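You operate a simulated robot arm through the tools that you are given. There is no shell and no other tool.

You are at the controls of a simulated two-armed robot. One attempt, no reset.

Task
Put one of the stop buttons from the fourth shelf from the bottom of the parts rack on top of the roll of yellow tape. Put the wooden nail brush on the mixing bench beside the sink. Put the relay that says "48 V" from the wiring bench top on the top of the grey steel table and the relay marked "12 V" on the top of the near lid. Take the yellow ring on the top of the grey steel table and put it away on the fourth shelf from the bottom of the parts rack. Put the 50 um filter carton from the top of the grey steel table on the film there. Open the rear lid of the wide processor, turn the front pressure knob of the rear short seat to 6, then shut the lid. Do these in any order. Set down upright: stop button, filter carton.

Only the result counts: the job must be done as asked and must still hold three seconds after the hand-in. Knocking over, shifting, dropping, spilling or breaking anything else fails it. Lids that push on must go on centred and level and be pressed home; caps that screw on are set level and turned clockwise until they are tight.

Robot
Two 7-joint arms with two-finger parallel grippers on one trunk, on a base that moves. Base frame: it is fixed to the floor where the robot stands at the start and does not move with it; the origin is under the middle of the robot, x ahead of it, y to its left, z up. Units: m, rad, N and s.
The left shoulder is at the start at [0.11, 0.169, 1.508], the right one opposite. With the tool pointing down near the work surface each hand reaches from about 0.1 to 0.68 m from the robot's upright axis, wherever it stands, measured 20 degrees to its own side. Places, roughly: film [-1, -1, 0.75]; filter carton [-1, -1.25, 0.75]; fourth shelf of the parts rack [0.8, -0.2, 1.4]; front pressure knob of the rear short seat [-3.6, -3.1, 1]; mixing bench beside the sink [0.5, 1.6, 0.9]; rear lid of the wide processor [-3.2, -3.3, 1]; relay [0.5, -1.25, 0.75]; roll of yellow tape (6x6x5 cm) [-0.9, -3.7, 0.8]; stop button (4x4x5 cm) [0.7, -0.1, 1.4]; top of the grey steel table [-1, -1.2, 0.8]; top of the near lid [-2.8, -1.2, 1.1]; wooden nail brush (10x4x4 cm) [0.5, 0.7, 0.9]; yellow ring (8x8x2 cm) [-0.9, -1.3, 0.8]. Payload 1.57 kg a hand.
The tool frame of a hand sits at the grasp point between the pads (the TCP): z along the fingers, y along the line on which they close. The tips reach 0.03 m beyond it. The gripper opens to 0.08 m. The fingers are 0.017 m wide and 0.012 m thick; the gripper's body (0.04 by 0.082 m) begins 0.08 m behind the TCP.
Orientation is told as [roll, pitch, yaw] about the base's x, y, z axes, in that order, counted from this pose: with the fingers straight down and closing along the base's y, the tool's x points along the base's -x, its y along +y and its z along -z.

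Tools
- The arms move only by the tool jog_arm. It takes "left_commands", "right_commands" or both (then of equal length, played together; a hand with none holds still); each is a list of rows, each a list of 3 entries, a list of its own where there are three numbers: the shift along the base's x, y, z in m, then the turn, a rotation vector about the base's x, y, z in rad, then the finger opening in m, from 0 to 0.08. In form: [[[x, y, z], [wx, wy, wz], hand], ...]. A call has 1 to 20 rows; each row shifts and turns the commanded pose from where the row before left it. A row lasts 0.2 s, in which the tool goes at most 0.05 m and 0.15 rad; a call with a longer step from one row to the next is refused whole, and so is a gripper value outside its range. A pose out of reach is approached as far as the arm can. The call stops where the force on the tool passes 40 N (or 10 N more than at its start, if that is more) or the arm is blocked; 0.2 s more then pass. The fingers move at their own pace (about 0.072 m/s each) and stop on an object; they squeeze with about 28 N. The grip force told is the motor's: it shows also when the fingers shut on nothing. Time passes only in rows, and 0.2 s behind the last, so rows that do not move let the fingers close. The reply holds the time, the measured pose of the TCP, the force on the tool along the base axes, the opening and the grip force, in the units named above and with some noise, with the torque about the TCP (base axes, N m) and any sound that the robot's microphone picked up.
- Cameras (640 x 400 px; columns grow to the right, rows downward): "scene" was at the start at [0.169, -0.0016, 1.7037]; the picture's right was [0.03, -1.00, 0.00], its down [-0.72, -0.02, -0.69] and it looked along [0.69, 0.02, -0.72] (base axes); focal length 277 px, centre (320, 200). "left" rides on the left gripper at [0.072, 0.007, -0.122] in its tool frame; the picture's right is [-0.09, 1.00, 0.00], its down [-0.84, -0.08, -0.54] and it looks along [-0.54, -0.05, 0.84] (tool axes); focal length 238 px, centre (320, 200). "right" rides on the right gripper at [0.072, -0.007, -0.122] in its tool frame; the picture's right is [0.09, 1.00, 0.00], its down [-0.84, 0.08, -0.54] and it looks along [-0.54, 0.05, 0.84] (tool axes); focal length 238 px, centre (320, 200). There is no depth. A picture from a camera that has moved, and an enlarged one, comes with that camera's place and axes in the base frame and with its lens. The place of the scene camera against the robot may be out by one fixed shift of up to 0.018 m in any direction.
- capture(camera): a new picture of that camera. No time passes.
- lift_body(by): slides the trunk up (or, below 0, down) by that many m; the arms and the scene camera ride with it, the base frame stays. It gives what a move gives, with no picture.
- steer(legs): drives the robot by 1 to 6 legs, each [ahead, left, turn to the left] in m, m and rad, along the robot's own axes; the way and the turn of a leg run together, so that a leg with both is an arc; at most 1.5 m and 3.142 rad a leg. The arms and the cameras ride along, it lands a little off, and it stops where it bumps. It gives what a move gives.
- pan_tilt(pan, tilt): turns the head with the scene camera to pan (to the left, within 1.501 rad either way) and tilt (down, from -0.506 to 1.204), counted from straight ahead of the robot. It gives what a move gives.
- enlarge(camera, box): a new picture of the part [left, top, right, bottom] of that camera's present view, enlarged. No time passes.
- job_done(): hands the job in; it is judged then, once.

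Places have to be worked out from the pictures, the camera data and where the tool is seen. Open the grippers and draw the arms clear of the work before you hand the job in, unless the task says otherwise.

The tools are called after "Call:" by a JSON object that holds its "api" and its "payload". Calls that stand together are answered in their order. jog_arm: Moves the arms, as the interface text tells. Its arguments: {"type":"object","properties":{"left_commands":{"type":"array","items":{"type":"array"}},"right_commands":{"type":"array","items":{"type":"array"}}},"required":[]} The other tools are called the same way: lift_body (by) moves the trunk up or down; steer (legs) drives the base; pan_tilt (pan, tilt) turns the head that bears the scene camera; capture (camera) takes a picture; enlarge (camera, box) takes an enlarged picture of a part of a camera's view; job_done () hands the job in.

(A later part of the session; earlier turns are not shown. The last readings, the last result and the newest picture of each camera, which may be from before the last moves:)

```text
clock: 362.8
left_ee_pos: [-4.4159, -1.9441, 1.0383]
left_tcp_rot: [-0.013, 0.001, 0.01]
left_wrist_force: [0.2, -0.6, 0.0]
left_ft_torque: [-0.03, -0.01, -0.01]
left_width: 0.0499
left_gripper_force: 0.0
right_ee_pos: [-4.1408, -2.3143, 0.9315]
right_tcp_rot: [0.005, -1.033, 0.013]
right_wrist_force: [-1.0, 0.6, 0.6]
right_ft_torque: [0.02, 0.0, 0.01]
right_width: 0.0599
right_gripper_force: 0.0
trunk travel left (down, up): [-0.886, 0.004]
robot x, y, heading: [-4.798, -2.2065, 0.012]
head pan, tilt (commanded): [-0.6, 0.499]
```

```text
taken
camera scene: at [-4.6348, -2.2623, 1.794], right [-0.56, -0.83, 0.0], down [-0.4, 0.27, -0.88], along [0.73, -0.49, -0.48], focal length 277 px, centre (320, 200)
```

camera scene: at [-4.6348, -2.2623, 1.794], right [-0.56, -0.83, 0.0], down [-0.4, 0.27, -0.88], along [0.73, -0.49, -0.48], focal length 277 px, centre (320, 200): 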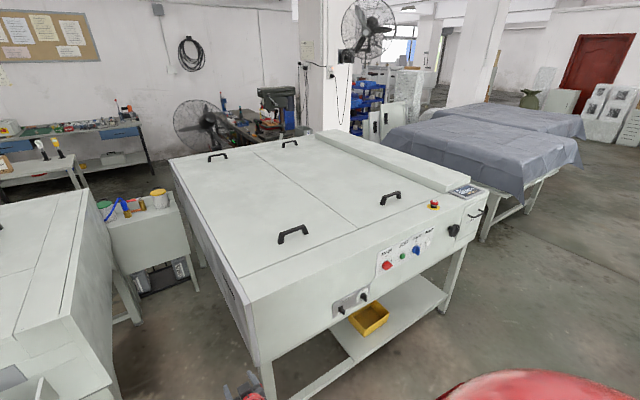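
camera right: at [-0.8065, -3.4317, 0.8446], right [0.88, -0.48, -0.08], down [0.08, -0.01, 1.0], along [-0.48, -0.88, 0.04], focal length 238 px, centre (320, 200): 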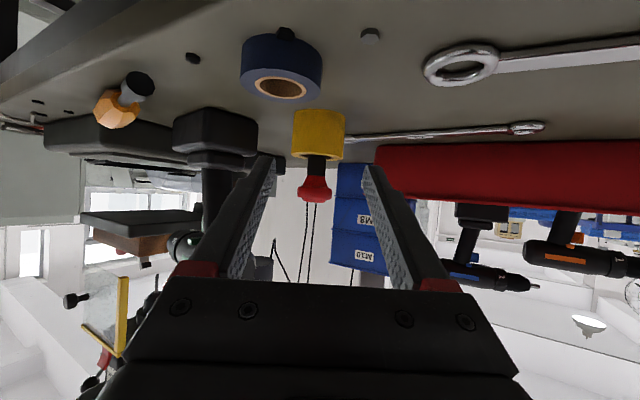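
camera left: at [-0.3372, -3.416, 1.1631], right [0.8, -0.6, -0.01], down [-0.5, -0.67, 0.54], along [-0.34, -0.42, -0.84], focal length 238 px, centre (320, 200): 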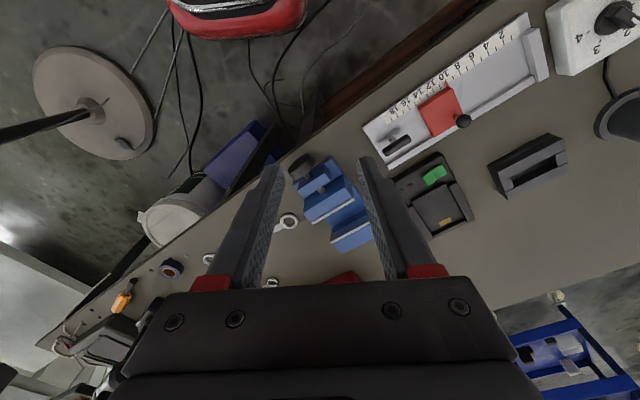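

The west end is the operator side. The rear lid (y≈−3.3) is the right one from here; I strafe right to stand in front of it and look.

Call:
{"api": "steer", "payload": {"legs": [[0.0, -0.95, -0.012]]}}

Call:
{"api": "pan_tilt", "payload": {"pan": 0.0, "tilt": 0.6}}

Call:
{"api": "capture", "payload": {"camera": "scene"}}

Call:
{"api": "enlarge", "payload": {"camera": "scene", "box": [160, 60, 480, 260]}}

```text
clock: 367.7
left_ee_pos: [-4.4079, -2.886, 1.0381]
left_tcp_rot: [-0.013, 0.004, 0.002]
left_wrist_force: [-0.7, -0.6, 0.3]
left_ft_torque: [-0.01, 0.0, 0.02]
left_width: 0.0501
left_gripper_force: 0.1
right_ee_pos: [-4.1352, -3.2578, 0.9324]
right_tcp_rot: [0.004, -1.032, 0.006]
right_wrist_force: [-0.6, 0.4, 0.3]
right_ft_torque: [-0.03, 0.04, -0.01]
right_width: 0.0599
right_gripper_force: 0.1
trunk travel left (down, up): [-0.886, 0.004]
robot x, y, heading: [-4.7941, -3.1492, -0.003]
head pan, tilt (commanded): [-0.6, 0.499]
```

```text
clock: 368.7
left_ee_pos: [-4.4078, -2.886, 1.0384]
left_tcp_rot: [-0.012, 0.002, 0.002]
left_wrist_force: [0.2, -0.2, -0.4]
left_ft_torque: [-0.01, 0.0, -0.01]
left_width: 0.0501
left_gripper_force: 0.1
right_ee_pos: [-4.135, -3.2596, 0.9328]
right_tcp_rot: [0.003, -1.034, 0.005]
right_wrist_force: [-0.5, -0.2, 0.4]
right_ft_torque: [0.01, 0.0, 0.03]
right_width: 0.0602
right_gripper_force: 0.1
trunk travel left (down, up): [-0.886, 0.004]
robot x, y, heading: [-4.7886, -3.1466, 0.001]
head pan, tilt (commanded): [0.0, 0.6]
```

```text
taken
camera scene: at [-4.6158, -3.1511, 1.785], right [0.0, -1.0, 0.0], down [-0.56, 0.0, -0.83], along [0.83, 0.0, -0.56], focal length 277 px, centre (320, 200)
```

scene: 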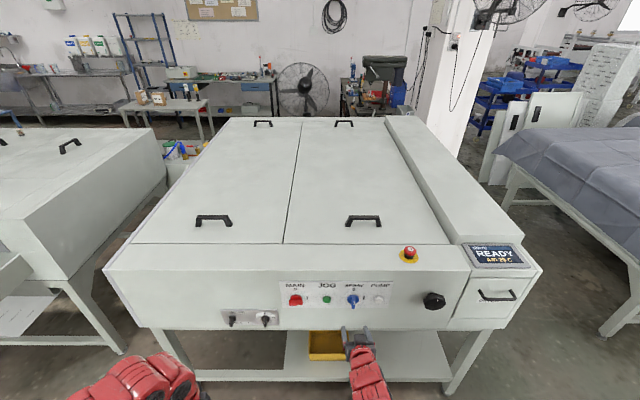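

```text
2.00 times, centred on (320, 160) of scene
camera zoom: at [-4.6158, -3.1511, 1.785], right [0.0, -1.0, 0.0], down [-0.56, 0.0, -0.83], along [0.83, 0.0, -0.56], focal length 554 px, centre (320, 280)
```

zoom: 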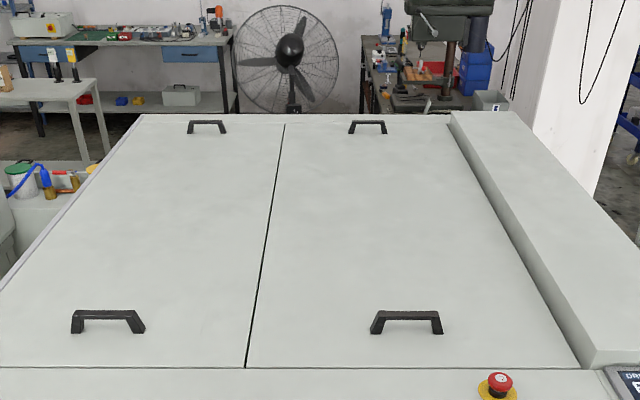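

The rear lid spans x −3.86…−2.46, y −3.64…−3.01, with its near handle at about [−3.766,−3.32] (bar along y). I raise the right hand to look at the handle.

Call:
{"api": "jog_arm", "payload": {"right_commands": [[[0, 0, 0.045], [0, 0, 0], 0.04], [[0, 0, 0.045], [0, 0, 0], 0.02], [[0, -0.02, 0.045], [0, 0, 0], 0.0], [[0, -0.02, 0.045], [0, 0, 0], 0.0], [[0, -0.02, 0.045], [0, 0, 0], 0.0], [[0, 0, 0.045], [0, 0, 0], 0.0]]}}

Call:
{"api": "capture", "payload": {"camera": "right"}}

Call:
{"api": "enlarge", "payload": {"camera": "scene", "box": [300, 190, 460, 290]}}

```text
clock: 370.1
left_ee_pos: [-4.4064, -2.8857, 1.0385]
left_tcp_rot: [-0.013, 0.006, 0.002]
left_wrist_force: [-0.4, 0.7, 0.0]
left_ft_torque: [-0.04, -0.01, -0.02]
left_width: 0.0503
left_gripper_force: 0.1
right_ee_pos: [-4.1346, -3.3183, 1.2026]
right_tcp_rot: [0.006, -1.03, 0.007]
right_wrist_force: [0.4, 0.1, -0.1]
right_ft_torque: [-0.01, -0.02, 0.04]
right_width: 0.0
right_gripper_force: 20.9
trunk travel left (down, up): [-0.886, 0.004]
robot x, y, heading: [-4.7916, -3.15, 0.003]
head pan, tilt (commanded): [0.0, 0.6]
```

```text
taken
camera right: at [-4.2781, -3.3256, 1.2033], right [-0.06, 1.0, -0.08], down [-0.04, 0.07, 1.0], along [1.0, 0.06, 0.03], focal length 238 px, centre (320, 200)
```

right: 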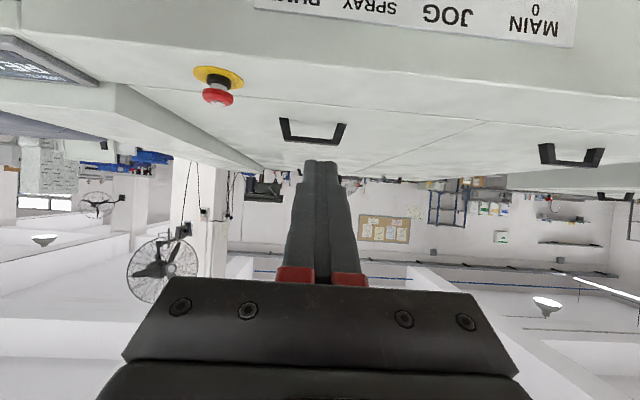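

```text
4.00 times, centred on (380, 240) of scene
camera zoom: at [-4.6155, -3.1508, 1.7849], right [0.0, -1.0, 0.0], down [-0.57, 0.0, -0.82], along [0.82, 0.0, -0.57], focal length 1109 px, centre (80, 40)
```

zoom: 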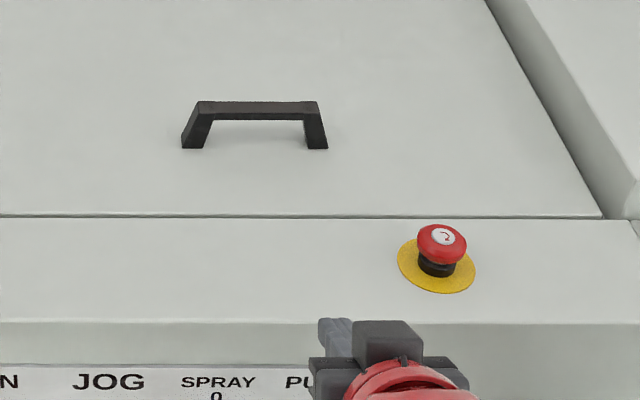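

Call:
{"api": "enlarge", "payload": {"camera": "right", "box": [180, 50, 400, 190]}}

```text
2.86 times, centred on (290, 120) of right
camera zoom: at [-4.2781, -3.3256, 1.2033], right [-0.06, 1.0, -0.08], down [-0.04, 0.07, 1.0], along [1.0, 0.06, 0.03], focal length 681 px, centre (406, 429)
```

zoom: 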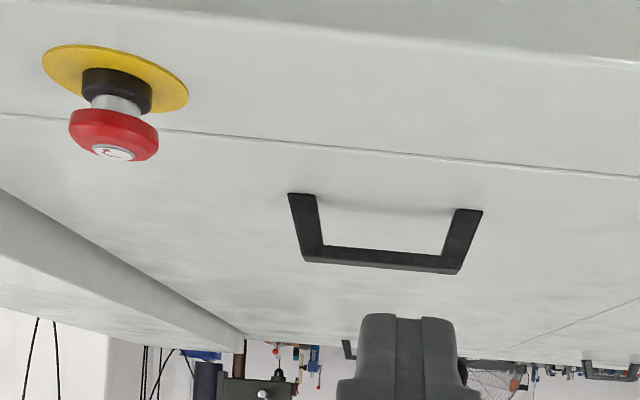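

The handle: x≈−3.76, y −3.40…−3.26, bar ≈1.2 cm thick at z≈1.087–1.099 with ≈3.7 cm gap above the lid (lid z≈1.05). I roll the right hand 90° so it closes vertically, and level it, in free space.

Call:
{"api": "jog_arm", "payload": {"right_commands": [[[0, 0, 0], [0.1224, 0, -0.0735], 0.03], [[0, 0, 0], [0.1224, 0, -0.0735], 0.03], [[0, 0, 0], [0.1224, 0, -0.0735], 0.03], [[0, 0, 0], [0.1224, 0, -0.0735], 0.03], [[0, 0, 0], [0.1224, 0, -0.0735], 0.03], [[0, 0, 0], [0.1224, 0, -0.0735], 0.03], [[0, 0, 0], [0.1224, 0, -0.0735], 0.03], [[0, 0, 0], [0.1224, 0, -0.0735], 0.03], [[0, 0, 0], [0.1224, 0, -0.0735], 0.03], [[0, 0, 0], [0.1224, 0, -0.0735], 0.03], [[0, 0, 0], [0.1224, 0, -0.0735], 0.03], [[0, 0, 0], [0, -0.117, 0], 0.03], [[0, 0, 0], [0, -0.117, 0], 0.03], [[0, 0, 0], [0, -0.117, 0], 0.03], [[0, 0, 0], [0, 0, 0], 0.03]]}}

Call:
{"api": "capture", "payload": {"camera": "right"}}

Call:
{"api": "capture", "payload": {"camera": "scene"}}

```text
clock: 373.3
left_ee_pos: [-4.4082, -2.8857, 1.0392]
left_tcp_rot: [-0.012, 0.003, 0.002]
left_wrist_force: [1.1, 0.6, -0.2]
left_ft_torque: [-0.01, -0.04, 0.0]
left_width: 0.0499
left_gripper_force: 0.2
right_ee_pos: [-4.1357, -3.3189, 1.2029]
right_tcp_rot: [1.392, -0.003, -1.575]
right_wrist_force: [0.0, 0.1, 1.0]
right_ft_torque: [0.0, -0.04, -0.02]
right_width: 0.0302
right_gripper_force: 0.1
trunk travel left (down, up): [-0.886, 0.004]
robot x, y, heading: [-4.7933, -3.1431, 0.002]
head pan, tilt (commanded): [0.0, 0.6]
```

```text
taken
camera right: at [-4.257, -3.2453, 1.2181], right [0.18, 0.1, 0.98], down [-0.52, -0.83, 0.18], along [0.83, -0.54, -0.1], focal length 238 px, centre (320, 200)
```

right: 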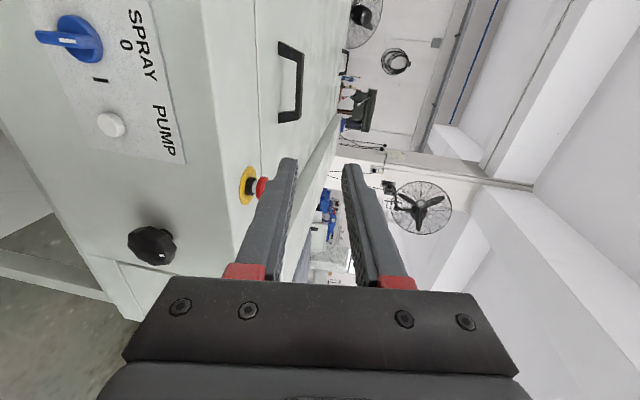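

```text
taken
camera scene: at [-4.6158, -3.1512, 1.785], right [0.0, -1.0, 0.0], down [-0.56, 0.0, -0.83], along [0.83, 0.0, -0.56], focal length 277 px, centre (320, 200)
```

scene: 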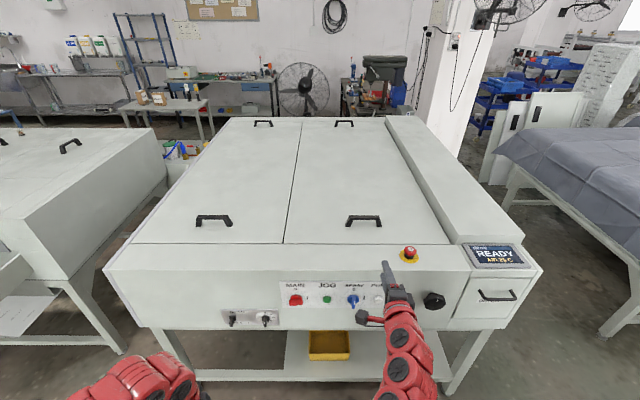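

The roll worked. This view again gives bar centre ≈[−3.76,−3.325,1.093], lid z≈1.048. I drive forward 0.29 m with the hand above, then lower it in front of the handle.

Call:
{"api": "steer", "payload": {"legs": [[0.28, 0.0, 0.0]]}}

Call:
{"api": "capture", "payload": {"camera": "right"}}

Call:
{"api": "capture", "payload": {"camera": "scene"}}

```text
clock: 375.2
left_ee_pos: [-4.1283, -2.8871, 1.0378]
left_tcp_rot: [-0.013, 0.003, -0.002]
left_wrist_force: [-0.4, -0.2, -0.4]
left_ft_torque: [-0.04, -0.03, -0.01]
left_width: 0.0501
left_gripper_force: 0.2
right_ee_pos: [-3.8564, -3.3191, 1.2031]
right_tcp_rot: [1.391, -0.007, -1.576]
right_wrist_force: [-0.3, -0.1, 0.0]
right_ft_torque: [0.02, -0.05, 0.02]
right_width: 0.0299
right_gripper_force: 0.0
trunk travel left (down, up): [-0.886, 0.004]
robot x, y, heading: [-4.5138, -3.1484, -0.002]
head pan, tilt (commanded): [0.0, 0.6]
```

```text
taken
camera right: at [-3.9779, -3.2459, 1.2185], right [0.18, 0.1, 0.98], down [-0.52, -0.83, 0.18], along [0.83, -0.54, -0.1], focal length 238 px, centre (320, 200)
```

right: 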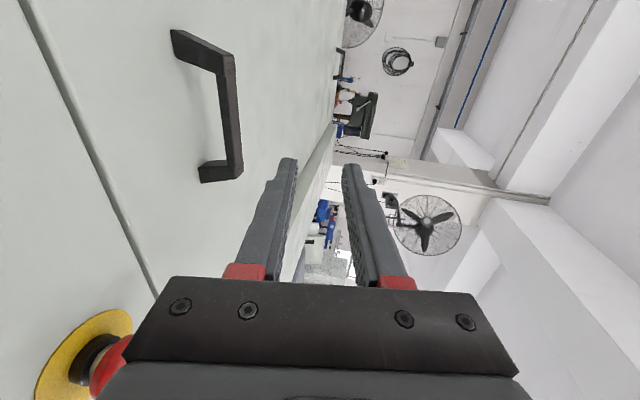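

```text
taken
camera scene: at [-4.3369, -3.1512, 1.7851], right [0.0, -1.0, 0.0], down [-0.56, 0.0, -0.83], along [0.83, 0.0, -0.56], focal length 277 px, centre (320, 200)
```

scene: 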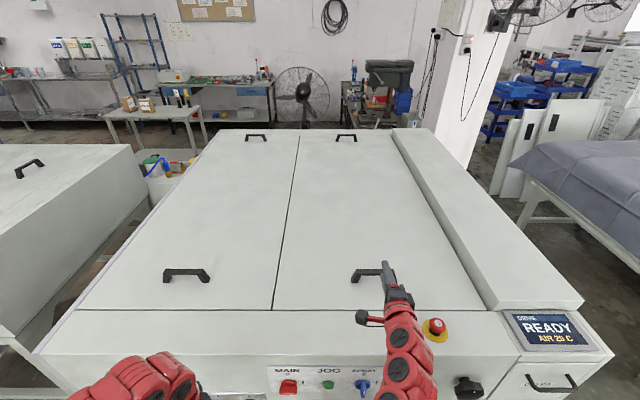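

Handle confirmed at x≈−3.755, y −3.396…−3.251. I lower the hand in front of it to z≈1.111 and check the view.

Call:
{"api": "jog_arm", "payload": {"right_commands": [[[0, -0.001, -0.045], [0, 0, 0], 0.03], [[0, -0.002, -0.046], [0, 0, 0], 0.03], [[0, 0, 0], [0, 0, 0], 0.03]]}}

Call:
{"api": "capture", "payload": {"camera": "right"}}

```text
clock: 376.0
left_ee_pos: [-4.1265, -2.8865, 1.0389]
left_tcp_rot: [-0.011, 0.003, 0.0]
left_wrist_force: [-0.5, -0.2, -0.8]
left_ft_torque: [0.0, -0.02, -0.02]
left_width: 0.0499
left_gripper_force: 0.0
right_ee_pos: [-3.8549, -3.3227, 1.1121]
right_tcp_rot: [1.389, -0.003, -1.576]
right_wrist_force: [-0.3, -0.1, -0.9]
right_ft_torque: [0.01, 0.02, 0.0]
right_width: 0.0301
right_gripper_force: 0.1
trunk travel left (down, up): [-0.886, 0.004]
robot x, y, heading: [-4.5165, -3.149, 0.003]
head pan, tilt (commanded): [0.0, 0.6]
```

```text
taken
camera right: at [-3.9766, -3.2486, 1.1271], right [0.18, 0.1, 0.98], down [-0.52, -0.83, 0.18], along [0.83, -0.55, -0.1], focal length 238 px, centre (320, 200)
```

right: 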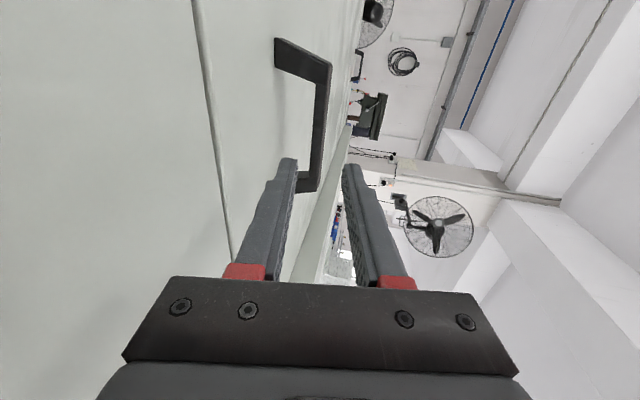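

The bar lies between the finger levels. I advance along the finger direction onto the bar.

Call:
{"api": "jog_arm", "payload": {"right_commands": [[[0.025, 0, -0.0045], [0, 0, 0], 0.03], [[0.025, 0, -0.0045], [0, 0, 0], 0.03], [[0.025, 0, -0.0045], [0, 0, 0], 0.03], [[0.02, 0, -0.0036], [0, 0, 0], 0.03], [[0, 0, 0], [0, 0, 0], 0.03]]}}

Call:
{"api": "capture", "payload": {"camera": "right"}}

```text
clock: 377.2
left_ee_pos: [-4.1264, -2.8877, 1.0394]
left_tcp_rot: [-0.011, 0.004, -0.002]
left_wrist_force: [-0.9, -0.3, -0.3]
left_ft_torque: [-0.01, 0.0, 0.0]
left_width: 0.0502
left_gripper_force: 0.1
right_ee_pos: [-3.7613, -3.3217, 1.0937]
right_tcp_rot: [1.391, -0.003, -1.578]
right_wrist_force: [0.0, -0.7, 0.0]
right_ft_torque: [0.0, 0.01, -0.02]
right_width: 0.0301
right_gripper_force: 0.2
trunk travel left (down, up): [-0.886, 0.004]
robot x, y, heading: [-4.5109, -3.1454, -0.0]
head pan, tilt (commanded): [0.0, 0.6]
```

```text
taken
camera right: at [-3.8822, -3.2491, 1.1096], right [0.18, 0.1, 0.98], down [-0.52, -0.83, 0.18], along [0.83, -0.55, -0.1], focal length 238 px, centre (320, 200)
```

right: 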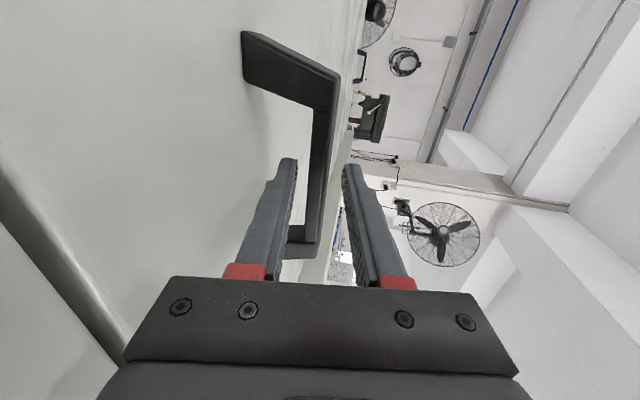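

The bar is between the fingers. I close on it.

Call:
{"api": "jog_arm", "payload": {"right_commands": [[[0, 0, 0], [0, 0, 0], 0.0], [[0, 0, 0], [0, 0, 0], 0.0], [[0, 0, 0], [0, 0, 0], 0.0]]}}

Call:
{"api": "capture", "payload": {"camera": "right"}}

```text
clock: 378.0
left_ee_pos: [-4.1261, -2.8871, 1.0385]
left_tcp_rot: [-0.011, 0.004, -0.001]
left_wrist_force: [-0.2, -0.8, 0.1]
left_ft_torque: [-0.01, -0.02, -0.03]
left_width: 0.0499
left_gripper_force: 0.1
right_ee_pos: [-3.7607, -3.323, 1.0934]
right_tcp_rot: [1.392, -0.003, -1.575]
right_wrist_force: [-4.4, -1.1, -5.4]
right_ft_torque: [0.51, -0.44, -0.28]
right_width: 0.014
right_gripper_force: 29.8
trunk travel left (down, up): [-0.886, 0.004]
robot x, y, heading: [-4.5101, -3.1486, 0.001]
head pan, tilt (commanded): [0.0, 0.6]
```

```text
taken
camera right: at [-3.8823, -3.2492, 1.1089], right [0.18, 0.09, 0.98], down [-0.52, -0.83, 0.18], along [0.83, -0.54, -0.1], focal length 238 px, centre (320, 200)
```

right: 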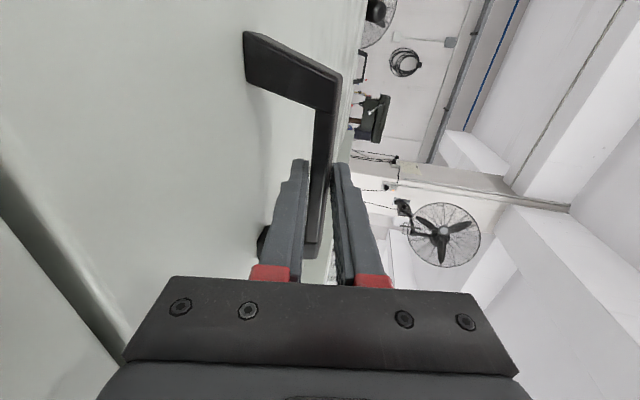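

Gripped the bar (14 mm). I lift 1.5 cm gently and look at how the lid moves.

Call:
{"api": "jog_arm", "payload": {"right_commands": [[[0, 0, 0.005], [0, 0, 0], 0.0], [[0, 0, 0.005], [0, 0, 0], 0.0], [[0, 0, 0.005], [0, 0, 0], 0.0], [[0, 0, 0], [0, 0, 0], 0.0]]}}

Call:
{"api": "capture", "payload": {"camera": "scene"}}

Call:
{"api": "capture", "payload": {"camera": "right"}}

```text
clock: 379.0
left_ee_pos: [-4.1255, -2.8878, 1.039]
left_tcp_rot: [-0.01, 0.004, -0.002]
left_wrist_force: [-0.1, -0.5, 0.3]
left_ft_torque: [-0.04, 0.02, 0.02]
left_width: 0.0501
left_gripper_force: 0.1
right_ee_pos: [-3.7613, -3.3251, 1.1088]
right_tcp_rot: [1.391, -0.006, -1.577]
right_wrist_force: [-8.1, -8.2, -11.9]
right_ft_torque: [0.47, -0.36, -0.46]
right_width: 0.0148
right_gripper_force: 30.8
trunk travel left (down, up): [-0.886, 0.004]
robot x, y, heading: [-4.5093, -3.1463, 0.003]
head pan, tilt (commanded): [0.0, 0.6]
```

```text
taken
camera scene: at [-4.3354, -3.1539, 1.7849], right [0.0, -1.0, 0.0], down [-0.57, 0.0, -0.82], along [0.82, 0.0, -0.57], focal length 277 px, centre (320, 200)
```

scene: 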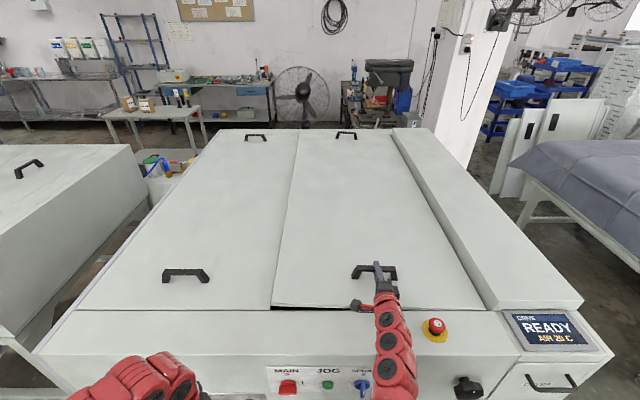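

```text
taken
camera right: at [-3.8819, -3.2516, 1.1243], right [0.18, 0.1, 0.98], down [-0.53, -0.83, 0.18], along [0.83, -0.55, -0.1], focal length 238 px, centre (320, 200)
```

right: 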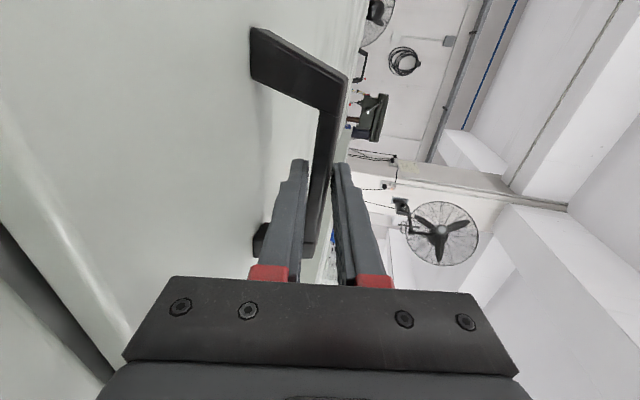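

The seam-side edge rose while the hood side stayed: the lid hinges along the hood (axis along x at y≈−3.64). I follow the arc with matching rotation to about 0.4 rad and check.

Call:
{"api": "jog_arm", "payload": {"right_commands": [[[0, -0.0063, 0.0233], [0.076, 0, 0], 0.0], [[0, -0.0067, 0.0233], [0.076, 0, 0], 0.0], [[0, -0.0125, 0.0292], [0.1, 0, 0], 0.0], [[0, -0.0148, 0.0285], [0.1, 0, 0], 0.0], [[0, 0, 0], [0, 0, 0], 0.0]]}}

Call:
{"api": "capture", "payload": {"camera": "scene"}}

Call:
{"api": "capture", "payload": {"camera": "right"}}

```text
clock: 380.2
left_ee_pos: [-4.1256, -2.8893, 1.0398]
left_tcp_rot: [-0.008, 0.003, -0.002]
left_wrist_force: [-0.3, -1.0, 0.2]
left_ft_torque: [-0.02, -0.01, 0.0]
left_width: 0.05
left_gripper_force: 0.1
right_ee_pos: [-3.7595, -3.3665, 1.2123]
right_tcp_rot: [1.384, 0.349, -1.581]
right_wrist_force: [-9.4, -18.7, -16.6]
right_ft_torque: [0.56, -0.32, -0.18]
right_width: 0.0151
right_gripper_force: 31.3
trunk travel left (down, up): [-0.886, 0.004]
robot x, y, heading: [-4.511, -3.1477, 0.003]
head pan, tilt (commanded): [0.0, 0.6]
```

```text
taken
camera scene: at [-4.3348, -3.1561, 1.7847], right [0.0, -1.0, 0.0], down [-0.57, 0.0, -0.82], along [0.82, 0.0, -0.57], focal length 277 px, centre (320, 200)
```

scene: 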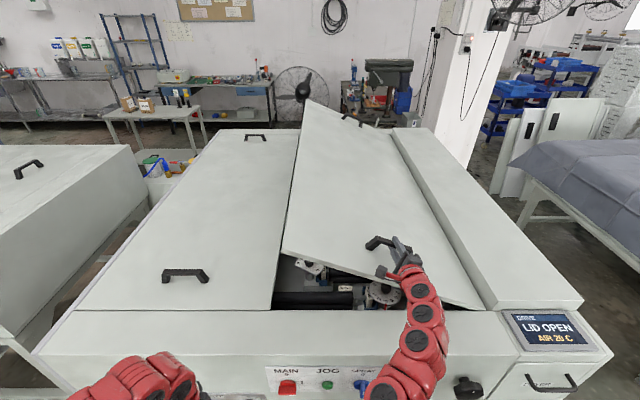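

```text
taken
camera right: at [-3.8812, -3.3035, 1.2519], right [0.18, -0.25, 0.95], down [-0.53, -0.84, -0.12], along [0.83, -0.48, -0.28], focal length 238 px, centre (320, 200)
```

right: 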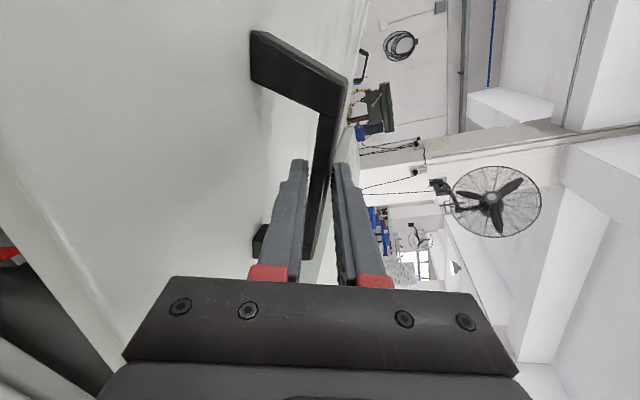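

The panel now reads "LID OPEN" and the interior shows. I continue along the arc to about 0.8 rad.

Call:
{"api": "jog_arm", "payload": {"right_commands": [[[0, -0.0189, 0.0263], [0.1, 0, 0], 0.0], [[0, -0.0208, 0.0244], [0.1, 0, 0], 0.0], [[0, -0.0229, 0.0224], [0.1, 0, 0], 0.0], [[0, -0.025, 0.0201], [0.1, 0, 0], 0.0], [[0, 0, 0], [0, 0, 0], 0.0]]}}

Call:
{"api": "capture", "payload": {"camera": "scene"}}

```text
clock: 381.4
left_ee_pos: [-4.1242, -2.8901, 1.0385]
left_tcp_rot: [-0.009, 0.006, -0.001]
left_wrist_force: [-0.3, -0.5, -0.6]
left_ft_torque: [0.0, 0.01, -0.01]
left_width: 0.0502
left_gripper_force: 0.1
right_ee_pos: [-3.7589, -3.4537, 1.3046]
right_tcp_rot: [1.381, 0.75, -1.582]
right_wrist_force: [-10.0, -17.4, -20.4]
right_ft_torque: [0.51, -0.21, -0.51]
right_width: 0.0154
right_gripper_force: 31.6
trunk travel left (down, up): [-0.886, 0.004]
robot x, y, heading: [-4.5114, -3.15, -0.002]
head pan, tilt (commanded): [0.0, 0.6]
```

```text
taken
camera scene: at [-4.3341, -3.156, 1.7847], right [0.0, -1.0, 0.0], down [-0.57, 0.0, -0.82], along [0.82, 0.0, -0.57], focal length 277 px, centre (320, 200)
```

scene: 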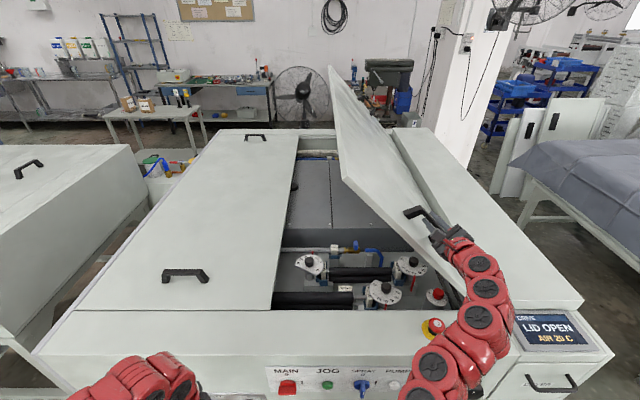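

The lid moves freely with little tangential force. I continue to about 1.2 rad, trimming the radius by 3 mm.

Call:
{"api": "jog_arm", "payload": {"right_commands": [[[0, -0.0282, 0.016], [0.1, 0, 0], 0.0], [[0, -0.029, 0.0142], [0.1, 0, 0], 0.0], [[0, -0.0297, 0.0119], [0.1, 0, 0], 0.0], [[0, -0.0307, 0.0089], [0.1, 0, 0], 0.0], [[0, 0, 0], [0, 0, 0], 0.0]]}}

Call:
{"api": "capture", "payload": {"camera": "scene"}}

```text
clock: 382.6
left_ee_pos: [-4.1247, -2.8875, 1.0378]
left_tcp_rot: [-0.01, 0.006, -0.001]
left_wrist_force: [0.1, 0.1, -0.1]
left_ft_torque: [0.01, -0.03, -0.01]
left_width: 0.0502
left_gripper_force: 0.0
right_ee_pos: [-3.7593, -3.5708, 1.3553]
right_tcp_rot: [1.369, 1.15, -1.595]
right_wrist_force: [1.0, -8.6, -11.0]
right_ft_torque: [0.47, -0.26, -0.57]
right_width: 0.0153
right_gripper_force: 31.2
trunk travel left (down, up): [-0.886, 0.004]
robot x, y, heading: [-4.5129, -3.1438, -0.002]
head pan, tilt (commanded): [0.0, 0.6]
```

```text
taken
camera scene: at [-4.3325, -3.1539, 1.7847], right [0.0, -1.0, 0.0], down [-0.57, 0.0, -0.82], along [0.82, 0.0, -0.57], focal length 277 px, centre (320, 200)
```

scene: 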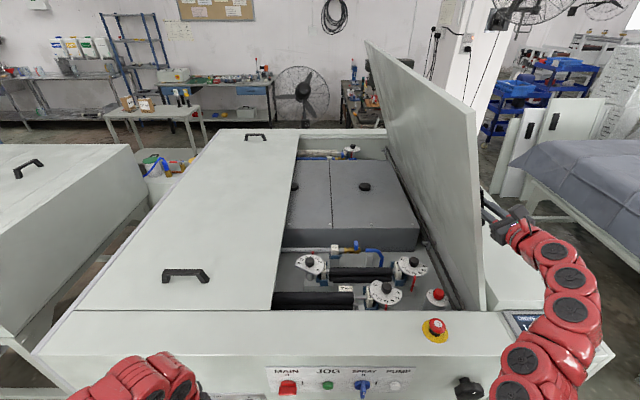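

I carry on toward vertical (≈1.5 rad), watching for a stop.

Call:
{"api": "jog_arm", "payload": {"right_commands": [[[0, -0.0316, 0.0056], [0.1, 0, 0], 0.0], [[0, -0.0318, 0.0026], [0.1, 0, 0], 0.0], [[0, -0.0321, -0.0006], [0.1, 0, 0], 0.0], [[0, 0, 0], [0, 0, 0], 0.0]]}}

Call:
{"api": "capture", "payload": {"camera": "scene"}}

```text
clock: 383.6
left_ee_pos: [-4.124, -2.8903, 1.0387]
left_tcp_rot: [-0.008, 0.006, -0.002]
left_wrist_force: [0.5, 0.0, 0.4]
left_ft_torque: [-0.01, -0.02, 0.0]
left_width: 0.0499
left_gripper_force: 0.1
right_ee_pos: [-3.7573, -3.6687, 1.3613]
right_tcp_rot: [1.3, 1.451, -1.665]
right_wrist_force: [-4.7, -7.7, -19.6]
right_ft_torque: [0.42, 0.71, -0.65]
right_width: 0.0149
right_gripper_force: 30.7
trunk travel left (down, up): [-0.886, 0.004]
robot x, y, heading: [-4.5118, -3.149, 0.001]
head pan, tilt (commanded): [0.0, 0.6]
```

```text
taken
camera scene: at [-4.3323, -3.1569, 1.7845], right [0.0, -1.0, 0.0], down [-0.57, 0.0, -0.82], along [0.82, 0.0, -0.57], focal length 277 px, centre (320, 200)
```

scene: 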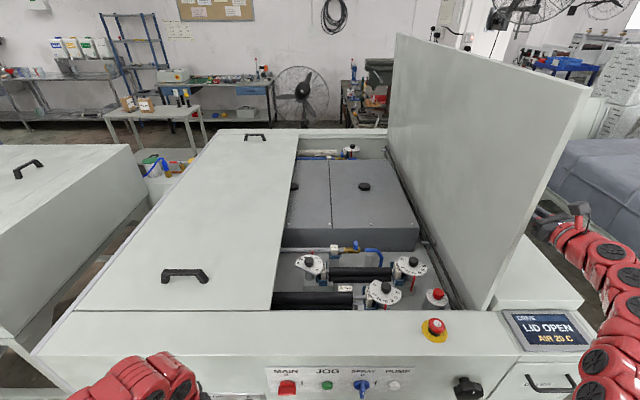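

Now vertical. I push slightly past vertical to see whether it rests there by itself.

Call:
{"api": "jog_arm", "payload": {"right_commands": [[[0, -0.0159, -0.0015], [0.05, 0, 0], 0.0], [[0, -0.0159, -0.0022], [0.05, 0, 0], 0.0], [[0, -0.0159, -0.003], [0.05, 0, 0], 0.0], [[0, 0, 0], [0, 0, 0], 0.0]]}}

```text
clock: 384.6
left_ee_pos: [-4.1249, -2.8896, 1.0373]
left_tcp_rot: [-0.01, 0.005, -0.003]
left_wrist_force: [0.8, -0.2, 0.1]
left_ft_torque: [0.01, 0.0, 0.04]
left_width: 0.0501
left_gripper_force: 0.0
right_ee_pos: [-3.7573, -3.7159, 1.3542]
right_tcp_rot: [-1.412, 1.54, 1.909]
right_wrist_force: [-5.4, -4.5, -28.7]
right_ft_torque: [0.48, 0.49, -0.53]
right_width: 0.0151
right_gripper_force: 31.2
trunk travel left (down, up): [-0.886, 0.004]
robot x, y, heading: [-4.5125, -3.1463, -0.003]
head pan, tilt (commanded): [0.0, 0.6]
```

Still moving freely past vertical. I ease the radius and go on a little further to find the stop.

Call:
{"api": "jog_arm", "payload": {"right_commands": [[[0, -0.0155, -0.0055], [0.05, 0, 0], 0.0], [[0, -0.0155, -0.0048], [0.05, 0, 0], 0.0], [[0, 0, 0], [0, 0, 0], 0.0]]}}

Call:
{"api": "capture", "payload": {"camera": "scene"}}

```text
clock: 385.2
left_ee_pos: [-4.1281, -2.8827, 1.0384]
left_tcp_rot: [-0.013, 0.003, 0.001]
left_wrist_force: [-0.1, -0.2, 1.0]
left_ft_torque: [0.02, 0.02, 0.03]
left_width: 0.0502
left_gripper_force: 0.0
right_ee_pos: [-3.7578, -3.7168, 1.3541]
right_tcp_rot: [-1.69, 1.482, 1.659]
right_wrist_force: [-4.9, 10.5, 3.3]
right_ft_torque: [0.35, 0.98, -0.36]
right_width: 0.0146
right_gripper_force: 30.6
right hand out of reach, approached as far as the arm can: row 2
trunk travel left (down, up): [-0.886, 0.004]
robot x, y, heading: [-4.5116, -3.1443, 0.007]
head pan, tilt (commanded): [0.0, 0.6]
stopped in row 2 (right hand): the force on the tool passed its limit at 43 N (the readings are from after the stop); the commanded pose is now the measured one
```

```text
taken
camera scene: at [-4.3388, -3.1481, 1.7859], right [0.0, -1.0, 0.0], down [-0.56, 0.0, -0.83], along [0.83, 0.0, -0.56], focal length 277 px, centre (320, 200)
```

scene: 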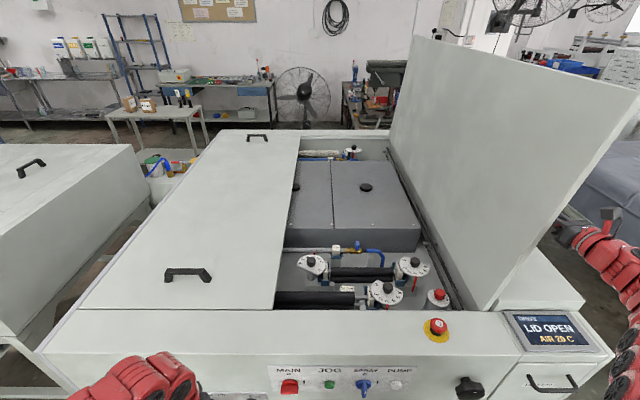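

The lid has reached its stop just past vertical (≈1.67 rad). I open the fingers around the bar (still surrounding it) and see whether the lid stays.

Call:
{"api": "jog_arm", "payload": {"right_commands": [[[0, 0, 0], [0, 0, 0], 0.02], [[0, 0, 0], [0, 0, 0], 0.03], [[0, 0, 0], [0, 0, 0], 0.03], [[0, 0, 0], [0, 0, 0], 0.03]]}}

Call:
{"api": "capture", "payload": {"camera": "scene"}}

Call:
{"api": "capture", "payload": {"camera": "right"}}

```text
clock: 386.2
left_ee_pos: [-4.127, -2.8854, 1.0375]
left_tcp_rot: [-0.011, 0.003, 0.002]
left_wrist_force: [-1.2, -0.1, 0.0]
left_ft_torque: [0.01, 0.01, 0.02]
left_width: 0.0497
left_gripper_force: 0.1
right_ee_pos: [-3.7551, -3.7218, 1.3504]
right_tcp_rot: [-1.66, 1.48, 1.685]
right_wrist_force: [0.2, -0.4, 0.0]
right_ft_torque: [0.03, -0.02, 0.02]
right_width: 0.0298
right_gripper_force: 0.0
trunk travel left (down, up): [-0.886, 0.004]
robot x, y, heading: [-4.5072, -3.1489, 0.002]
head pan, tilt (commanded): [0.0, 0.6]
```

```text
taken
camera scene: at [-4.3351, -3.1503, 1.7849], right [0.0, -1.0, 0.0], down [-0.57, 0.0, -0.82], along [0.82, 0.0, -0.57], focal length 277 px, centre (320, 200)
```

scene: 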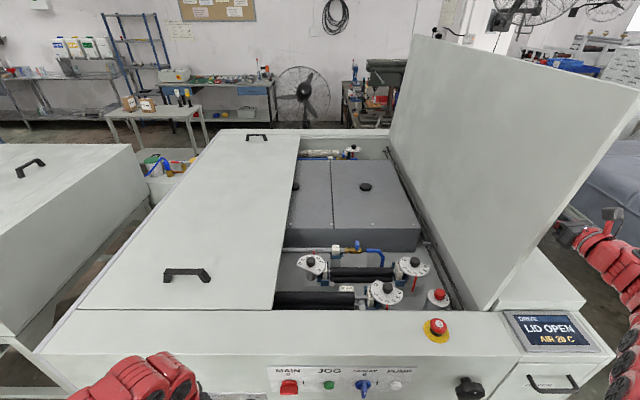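

```text
taken
camera right: at [-3.8764, -3.7448, 1.4229], right [0.2, -0.98, 0.0], down [-0.52, -0.11, -0.84], along [0.83, 0.17, -0.54], focal length 238 px, centre (320, 200)
```

right: 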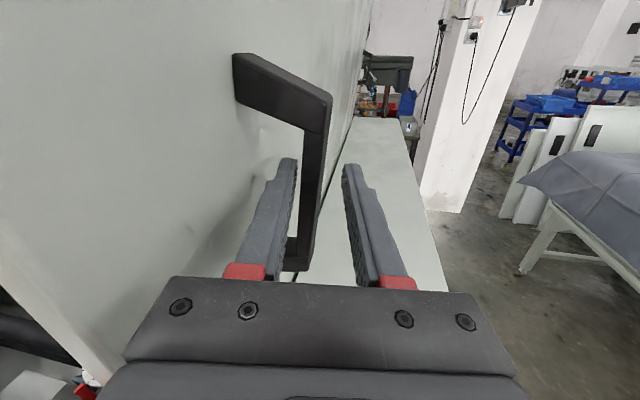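

The lid stays open by itself. Now I zoom into the interior to identify the seats and pressure knobs.

Call:
{"api": "enlarge", "payload": {"camera": "scene", "box": [260, 230, 480, 340]}}

Call:
{"api": "enlarge", "payload": {"camera": "scene", "box": [280, 130, 440, 240]}}

```text
2.91 times, centred on (370, 285) of scene
camera zoom: at [-4.3351, -3.1503, 1.7849], right [0.0, -1.0, 0.0], down [-0.57, 0.0, -0.82], along [0.82, 0.0, -0.57], focal length 806 px, centre (174, -47)
```

zoom: 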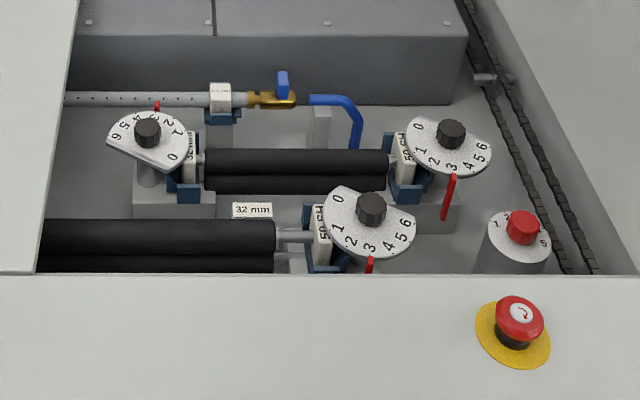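

```text
3.64 times, centred on (360, 185) of scene
camera zoom: at [-4.3351, -3.1503, 1.7849], right [0.0, -1.0, 0.0], down [-0.57, 0.0, -0.82], along [0.82, 0.0, -0.57], focal length 1008 px, centre (174, 254)
```

zoom: 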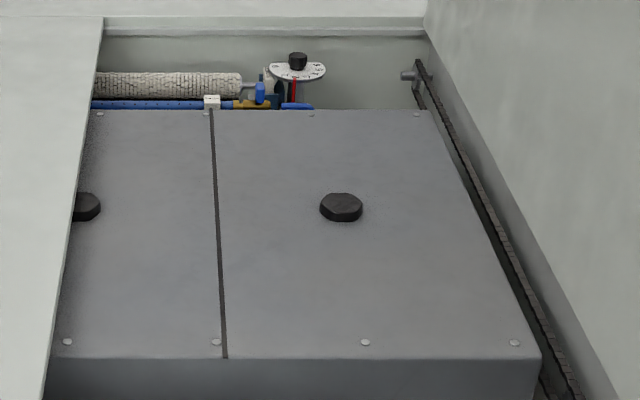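

The short roller pair's left-end knob at ≈[−3.616,−3.117] matches the given place: that's the front pressure knob of the rear short seat. I bring the left hand over (tilted, high) to view its dial closely.

Call:
{"api": "jog_arm", "payload": {"left_commands": [[[0.03, 0, 0.03], [0, -0.12, 0], 0.06], [[0.03, 0, 0.03], [0, -0.12, 0], 0.06], [[0.03, -0.02, 0.03], [0, -0.12, 0], 0.06], [[0.03, -0.03, 0.03], [0, -0.12, 0], 0.06], [[0.03, -0.03, 0.03], [0, 0, 0], 0.06], [[0.03, -0.035, 0.01], [0, 0, 0], 0.06], [[0.03, -0.035, 0], [0, 0, 0], 0.06], [[0.02, -0.04, 0], [0, 0, 0], 0.06], [[0, -0.03, 0], [0, 0, 0], 0.06]]}}

Call:
{"api": "capture", "payload": {"camera": "left"}}

Call:
{"api": "capture", "payload": {"camera": "scene"}}

```text
refused: row 4 steps farther than a row can; nothing moved
```

```text
taken
camera left: at [-4.1982, -2.8777, 1.1607], right [0.09, 1.0, -0.01], down [0.84, -0.07, 0.54], along [0.54, -0.06, -0.84], focal length 238 px, centre (320, 200)
```

left: 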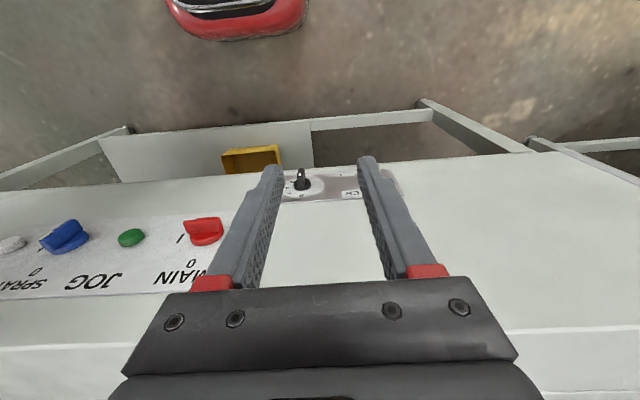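

```text
taken
camera scene: at [-4.3351, -3.1503, 1.7849], right [0.0, -1.0, 0.0], down [-0.57, 0.0, -0.82], along [0.82, 0.0, -0.57], focal length 277 px, centre (320, 200)
```

scene: 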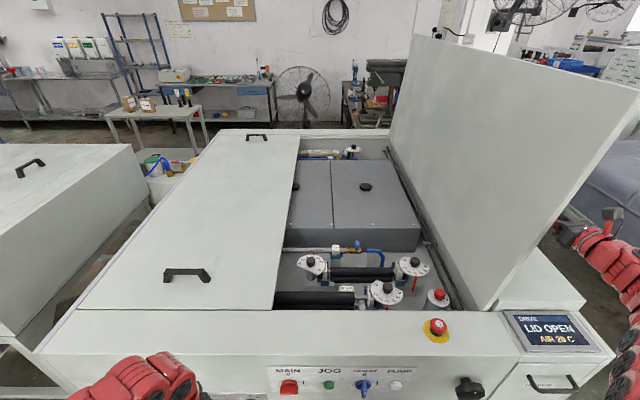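

That call was refused for a slightly long step; I resend it with shorter rows.

Call:
{"api": "jog_arm", "payload": {"left_commands": [[[0.03, 0, 0.03], [0, -0.12, 0], 0.06], [[0.03, 0, 0.03], [0, -0.12, 0], 0.06], [[0.03, -0.01, 0.03], [0, -0.12, 0], 0.06], [[0.03, -0.02, 0.03], [0, -0.12, 0], 0.06], [[0.03, -0.02, 0.03], [0, 0, 0], 0.06], [[0.03, -0.03, 0.01], [0, 0, 0], 0.06], [[0.03, -0.035, 0], [0, 0, 0], 0.06], [[0.02, -0.04, 0], [0, 0, 0], 0.06], [[0, -0.045, 0], [0, 0, 0], 0.06], [[0, -0.02, 0], [0, 0, 0], 0.06]]}}

Call:
{"api": "capture", "payload": {"camera": "left"}}

Call:
{"api": "capture", "payload": {"camera": "scene"}}

```text
clock: 388.4
left_ee_pos: [-3.9475, -3.0809, 1.1382]
left_tcp_rot: [-0.017, -0.228, 0.002]
left_wrist_force: [0.5, -0.6, -0.3]
left_ft_torque: [-0.03, 0.02, 0.0]
left_width: 0.0599
left_gripper_force: 0.1
left hand out of reach, approached as far as the arm can: row 2, 3, 4
right_ee_pos: [-3.7552, -3.7213, 1.3511]
right_tcp_rot: [-1.661, 1.479, 1.681]
right_wrist_force: [-1.0, 0.2, 0.1]
right_ft_torque: [-0.01, 0.02, 0.02]
right_width: 0.0299
right_gripper_force: 0.0
trunk travel left (down, up): [-0.886, 0.004]
robot x, y, heading: [-4.5098, -3.1423, 0.005]
head pan, tilt (commanded): [0.0, 0.6]
```

```text
taken
camera left: at [-4.0448, -3.0723, 1.2406], right [0.09, 1.0, 0.01], down [0.69, -0.07, 0.72], along [0.72, -0.06, -0.7], focal length 238 px, centre (320, 200)
```

left: 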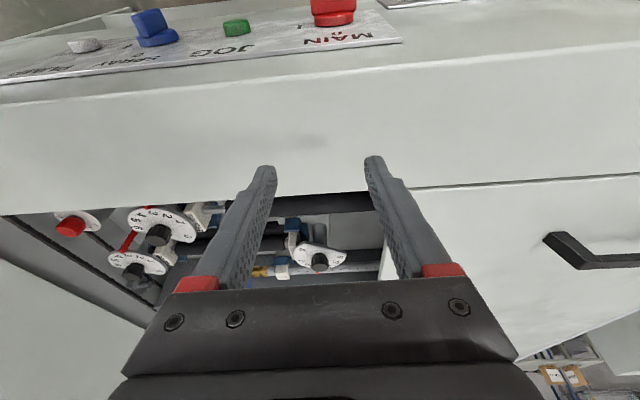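

```text
taken
camera scene: at [-4.3356, -3.1506, 1.785], right [0.0, -1.0, 0.0], down [-0.57, 0.0, -0.83], along [0.83, 0.0, -0.57], focal length 277 px, centre (320, 200)
```

scene: 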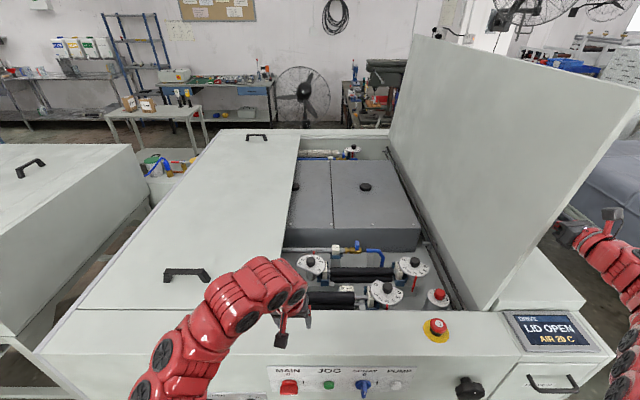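

The target knob shows near the bottom of the left view. I move closer above it.

Call:
{"api": "jog_arm", "payload": {"left_commands": [[[0.04, -0.01, 0.01], [0, 0, 0], 0.06], [[0.04, -0.01, 0.01], [0, -0.05, 0], 0.06], [[0.04, -0.01, 0.01], [0, -0.05, 0], 0.06], [[0.02, -0.006, 0.01], [0, -0.05, 0], 0.06], [[0, 0, 0.01], [0, 0, 0], 0.06]]}}

Call:
{"api": "capture", "payload": {"camera": "left"}}

Call:
{"api": "enlarge", "payload": {"camera": "left", "box": [220, 80, 420, 220]}}

```text
clock: 389.6
left_ee_pos: [-3.8066, -3.1154, 1.1883]
left_tcp_rot: [-0.016, -0.375, 0.002]
left_wrist_force: [0.0, -0.3, 0.1]
left_ft_torque: [0.01, -0.03, 0.0]
left_width: 0.0603
left_gripper_force: 0.1
right_ee_pos: [-3.7565, -3.7224, 1.352]
right_tcp_rot: [-1.662, 1.479, 1.683]
right_wrist_force: [0.9, 0.4, -0.3]
right_ft_torque: [-0.03, 0.01, -0.02]
right_width: 0.03
right_gripper_force: 0.0
trunk travel left (down, up): [-0.886, 0.004]
robot x, y, heading: [-4.5109, -3.1457, -0.004]
head pan, tilt (commanded): [0.0, 0.6]
```

```text
taken
camera left: at [-3.9195, -3.1081, 1.2749], right [0.09, 1.0, 0.02], down [0.58, -0.07, 0.81], along [0.81, -0.06, -0.58], focal length 238 px, centre (320, 200)
```

left: 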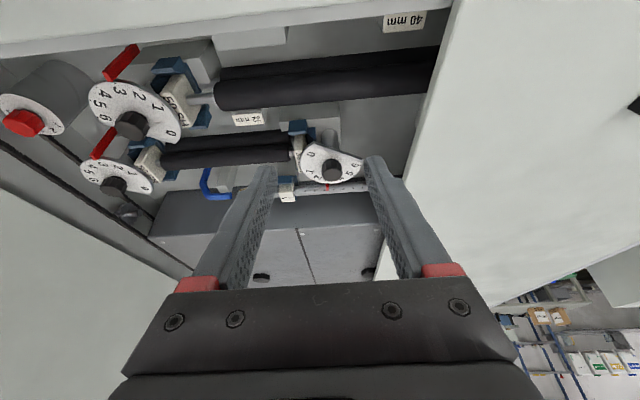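

```text
2.86 times, centred on (320, 150) of left
camera zoom: at [-3.9195, -3.1081, 1.2749], right [0.09, 1.0, 0.02], down [0.58, -0.07, 0.81], along [0.81, -0.06, -0.58], focal length 681 px, centre (320, 343)
```

zoom: 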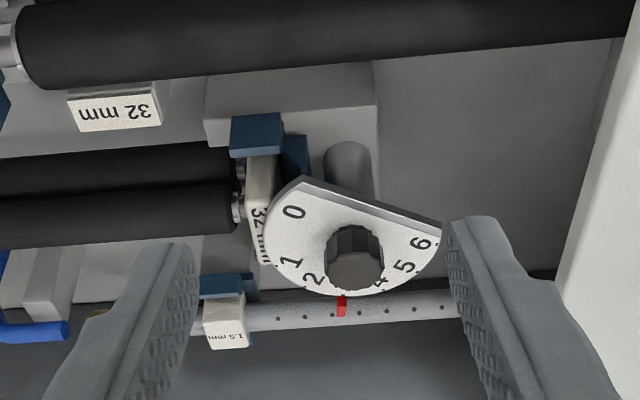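

The dial currently reads 3 (red index opposite the hidden "3"); the plate turns with the knob, so 6 needs a clockwise turn. To turn it I want the left hand vertical over it, so I first withdraw the right hand from the handle (the lid stays up).

Call:
{"api": "jog_arm", "payload": {"right_commands": [[[-0.0295, -0.0053, 0], [0, 0, 0], 0.03], [[-0.0295, -0.0053, 0], [0, 0, 0], 0.03], [[-0.0295, -0.0053, 0], [0, 0, 0], 0.03], [[-0.0295, -0.0053, 0], [0, 0, 0], 0.03], [[-0.04, -0.01, 0], [0, 0, 0], 0.03], [[-0.04, -0.01, 0], [0, 0, 0], 0.03]]}}

Call:
{"api": "capture", "payload": {"camera": "right"}}

Call:
{"api": "capture", "payload": {"camera": "scene"}}

```text
clock: 391.0
left_ee_pos: [-3.8092, -3.1165, 1.188]
left_tcp_rot: [-0.015, -0.379, 0.002]
left_wrist_force: [0.3, 0.0, 0.4]
left_ft_torque: [-0.03, -0.05, 0.02]
left_width: 0.0601
left_gripper_force: 0.0
right_ee_pos: [-3.9539, -3.7641, 1.3521]
right_tcp_rot: [-1.672, 1.479, 1.669]
right_wrist_force: [0.6, -0.2, -0.5]
right_ft_torque: [0.01, 0.01, 0.01]
right_width: 0.0302
right_gripper_force: 0.0
trunk travel left (down, up): [-0.886, 0.004]
robot x, y, heading: [-4.5114, -3.146, 0.004]
head pan, tilt (commanded): [0.0, 0.6]
```

```text
taken
camera right: at [-4.076, -3.7869, 1.4229], right [0.2, -0.98, 0.0], down [-0.52, -0.11, -0.85], along [0.83, 0.17, -0.53], focal length 238 px, centre (320, 200)
```

right: 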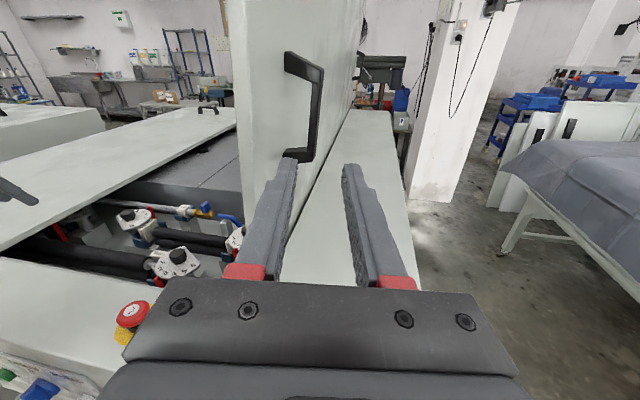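

```text
taken
camera scene: at [-4.3372, -3.151, 1.7851], right [0.0, -1.0, 0.0], down [-0.56, 0.0, -0.83], along [0.83, 0.0, -0.56], focal length 277 px, centre (320, 200)
```

scene: 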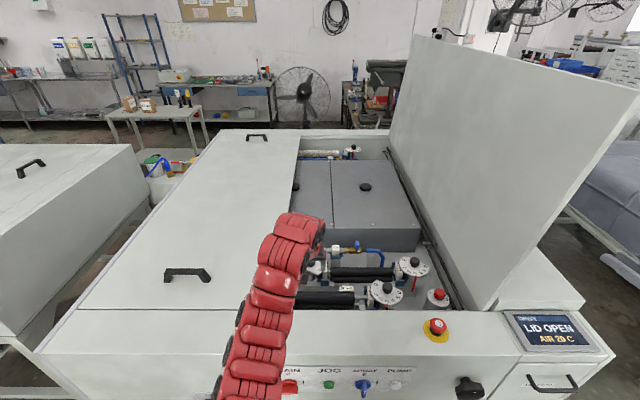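

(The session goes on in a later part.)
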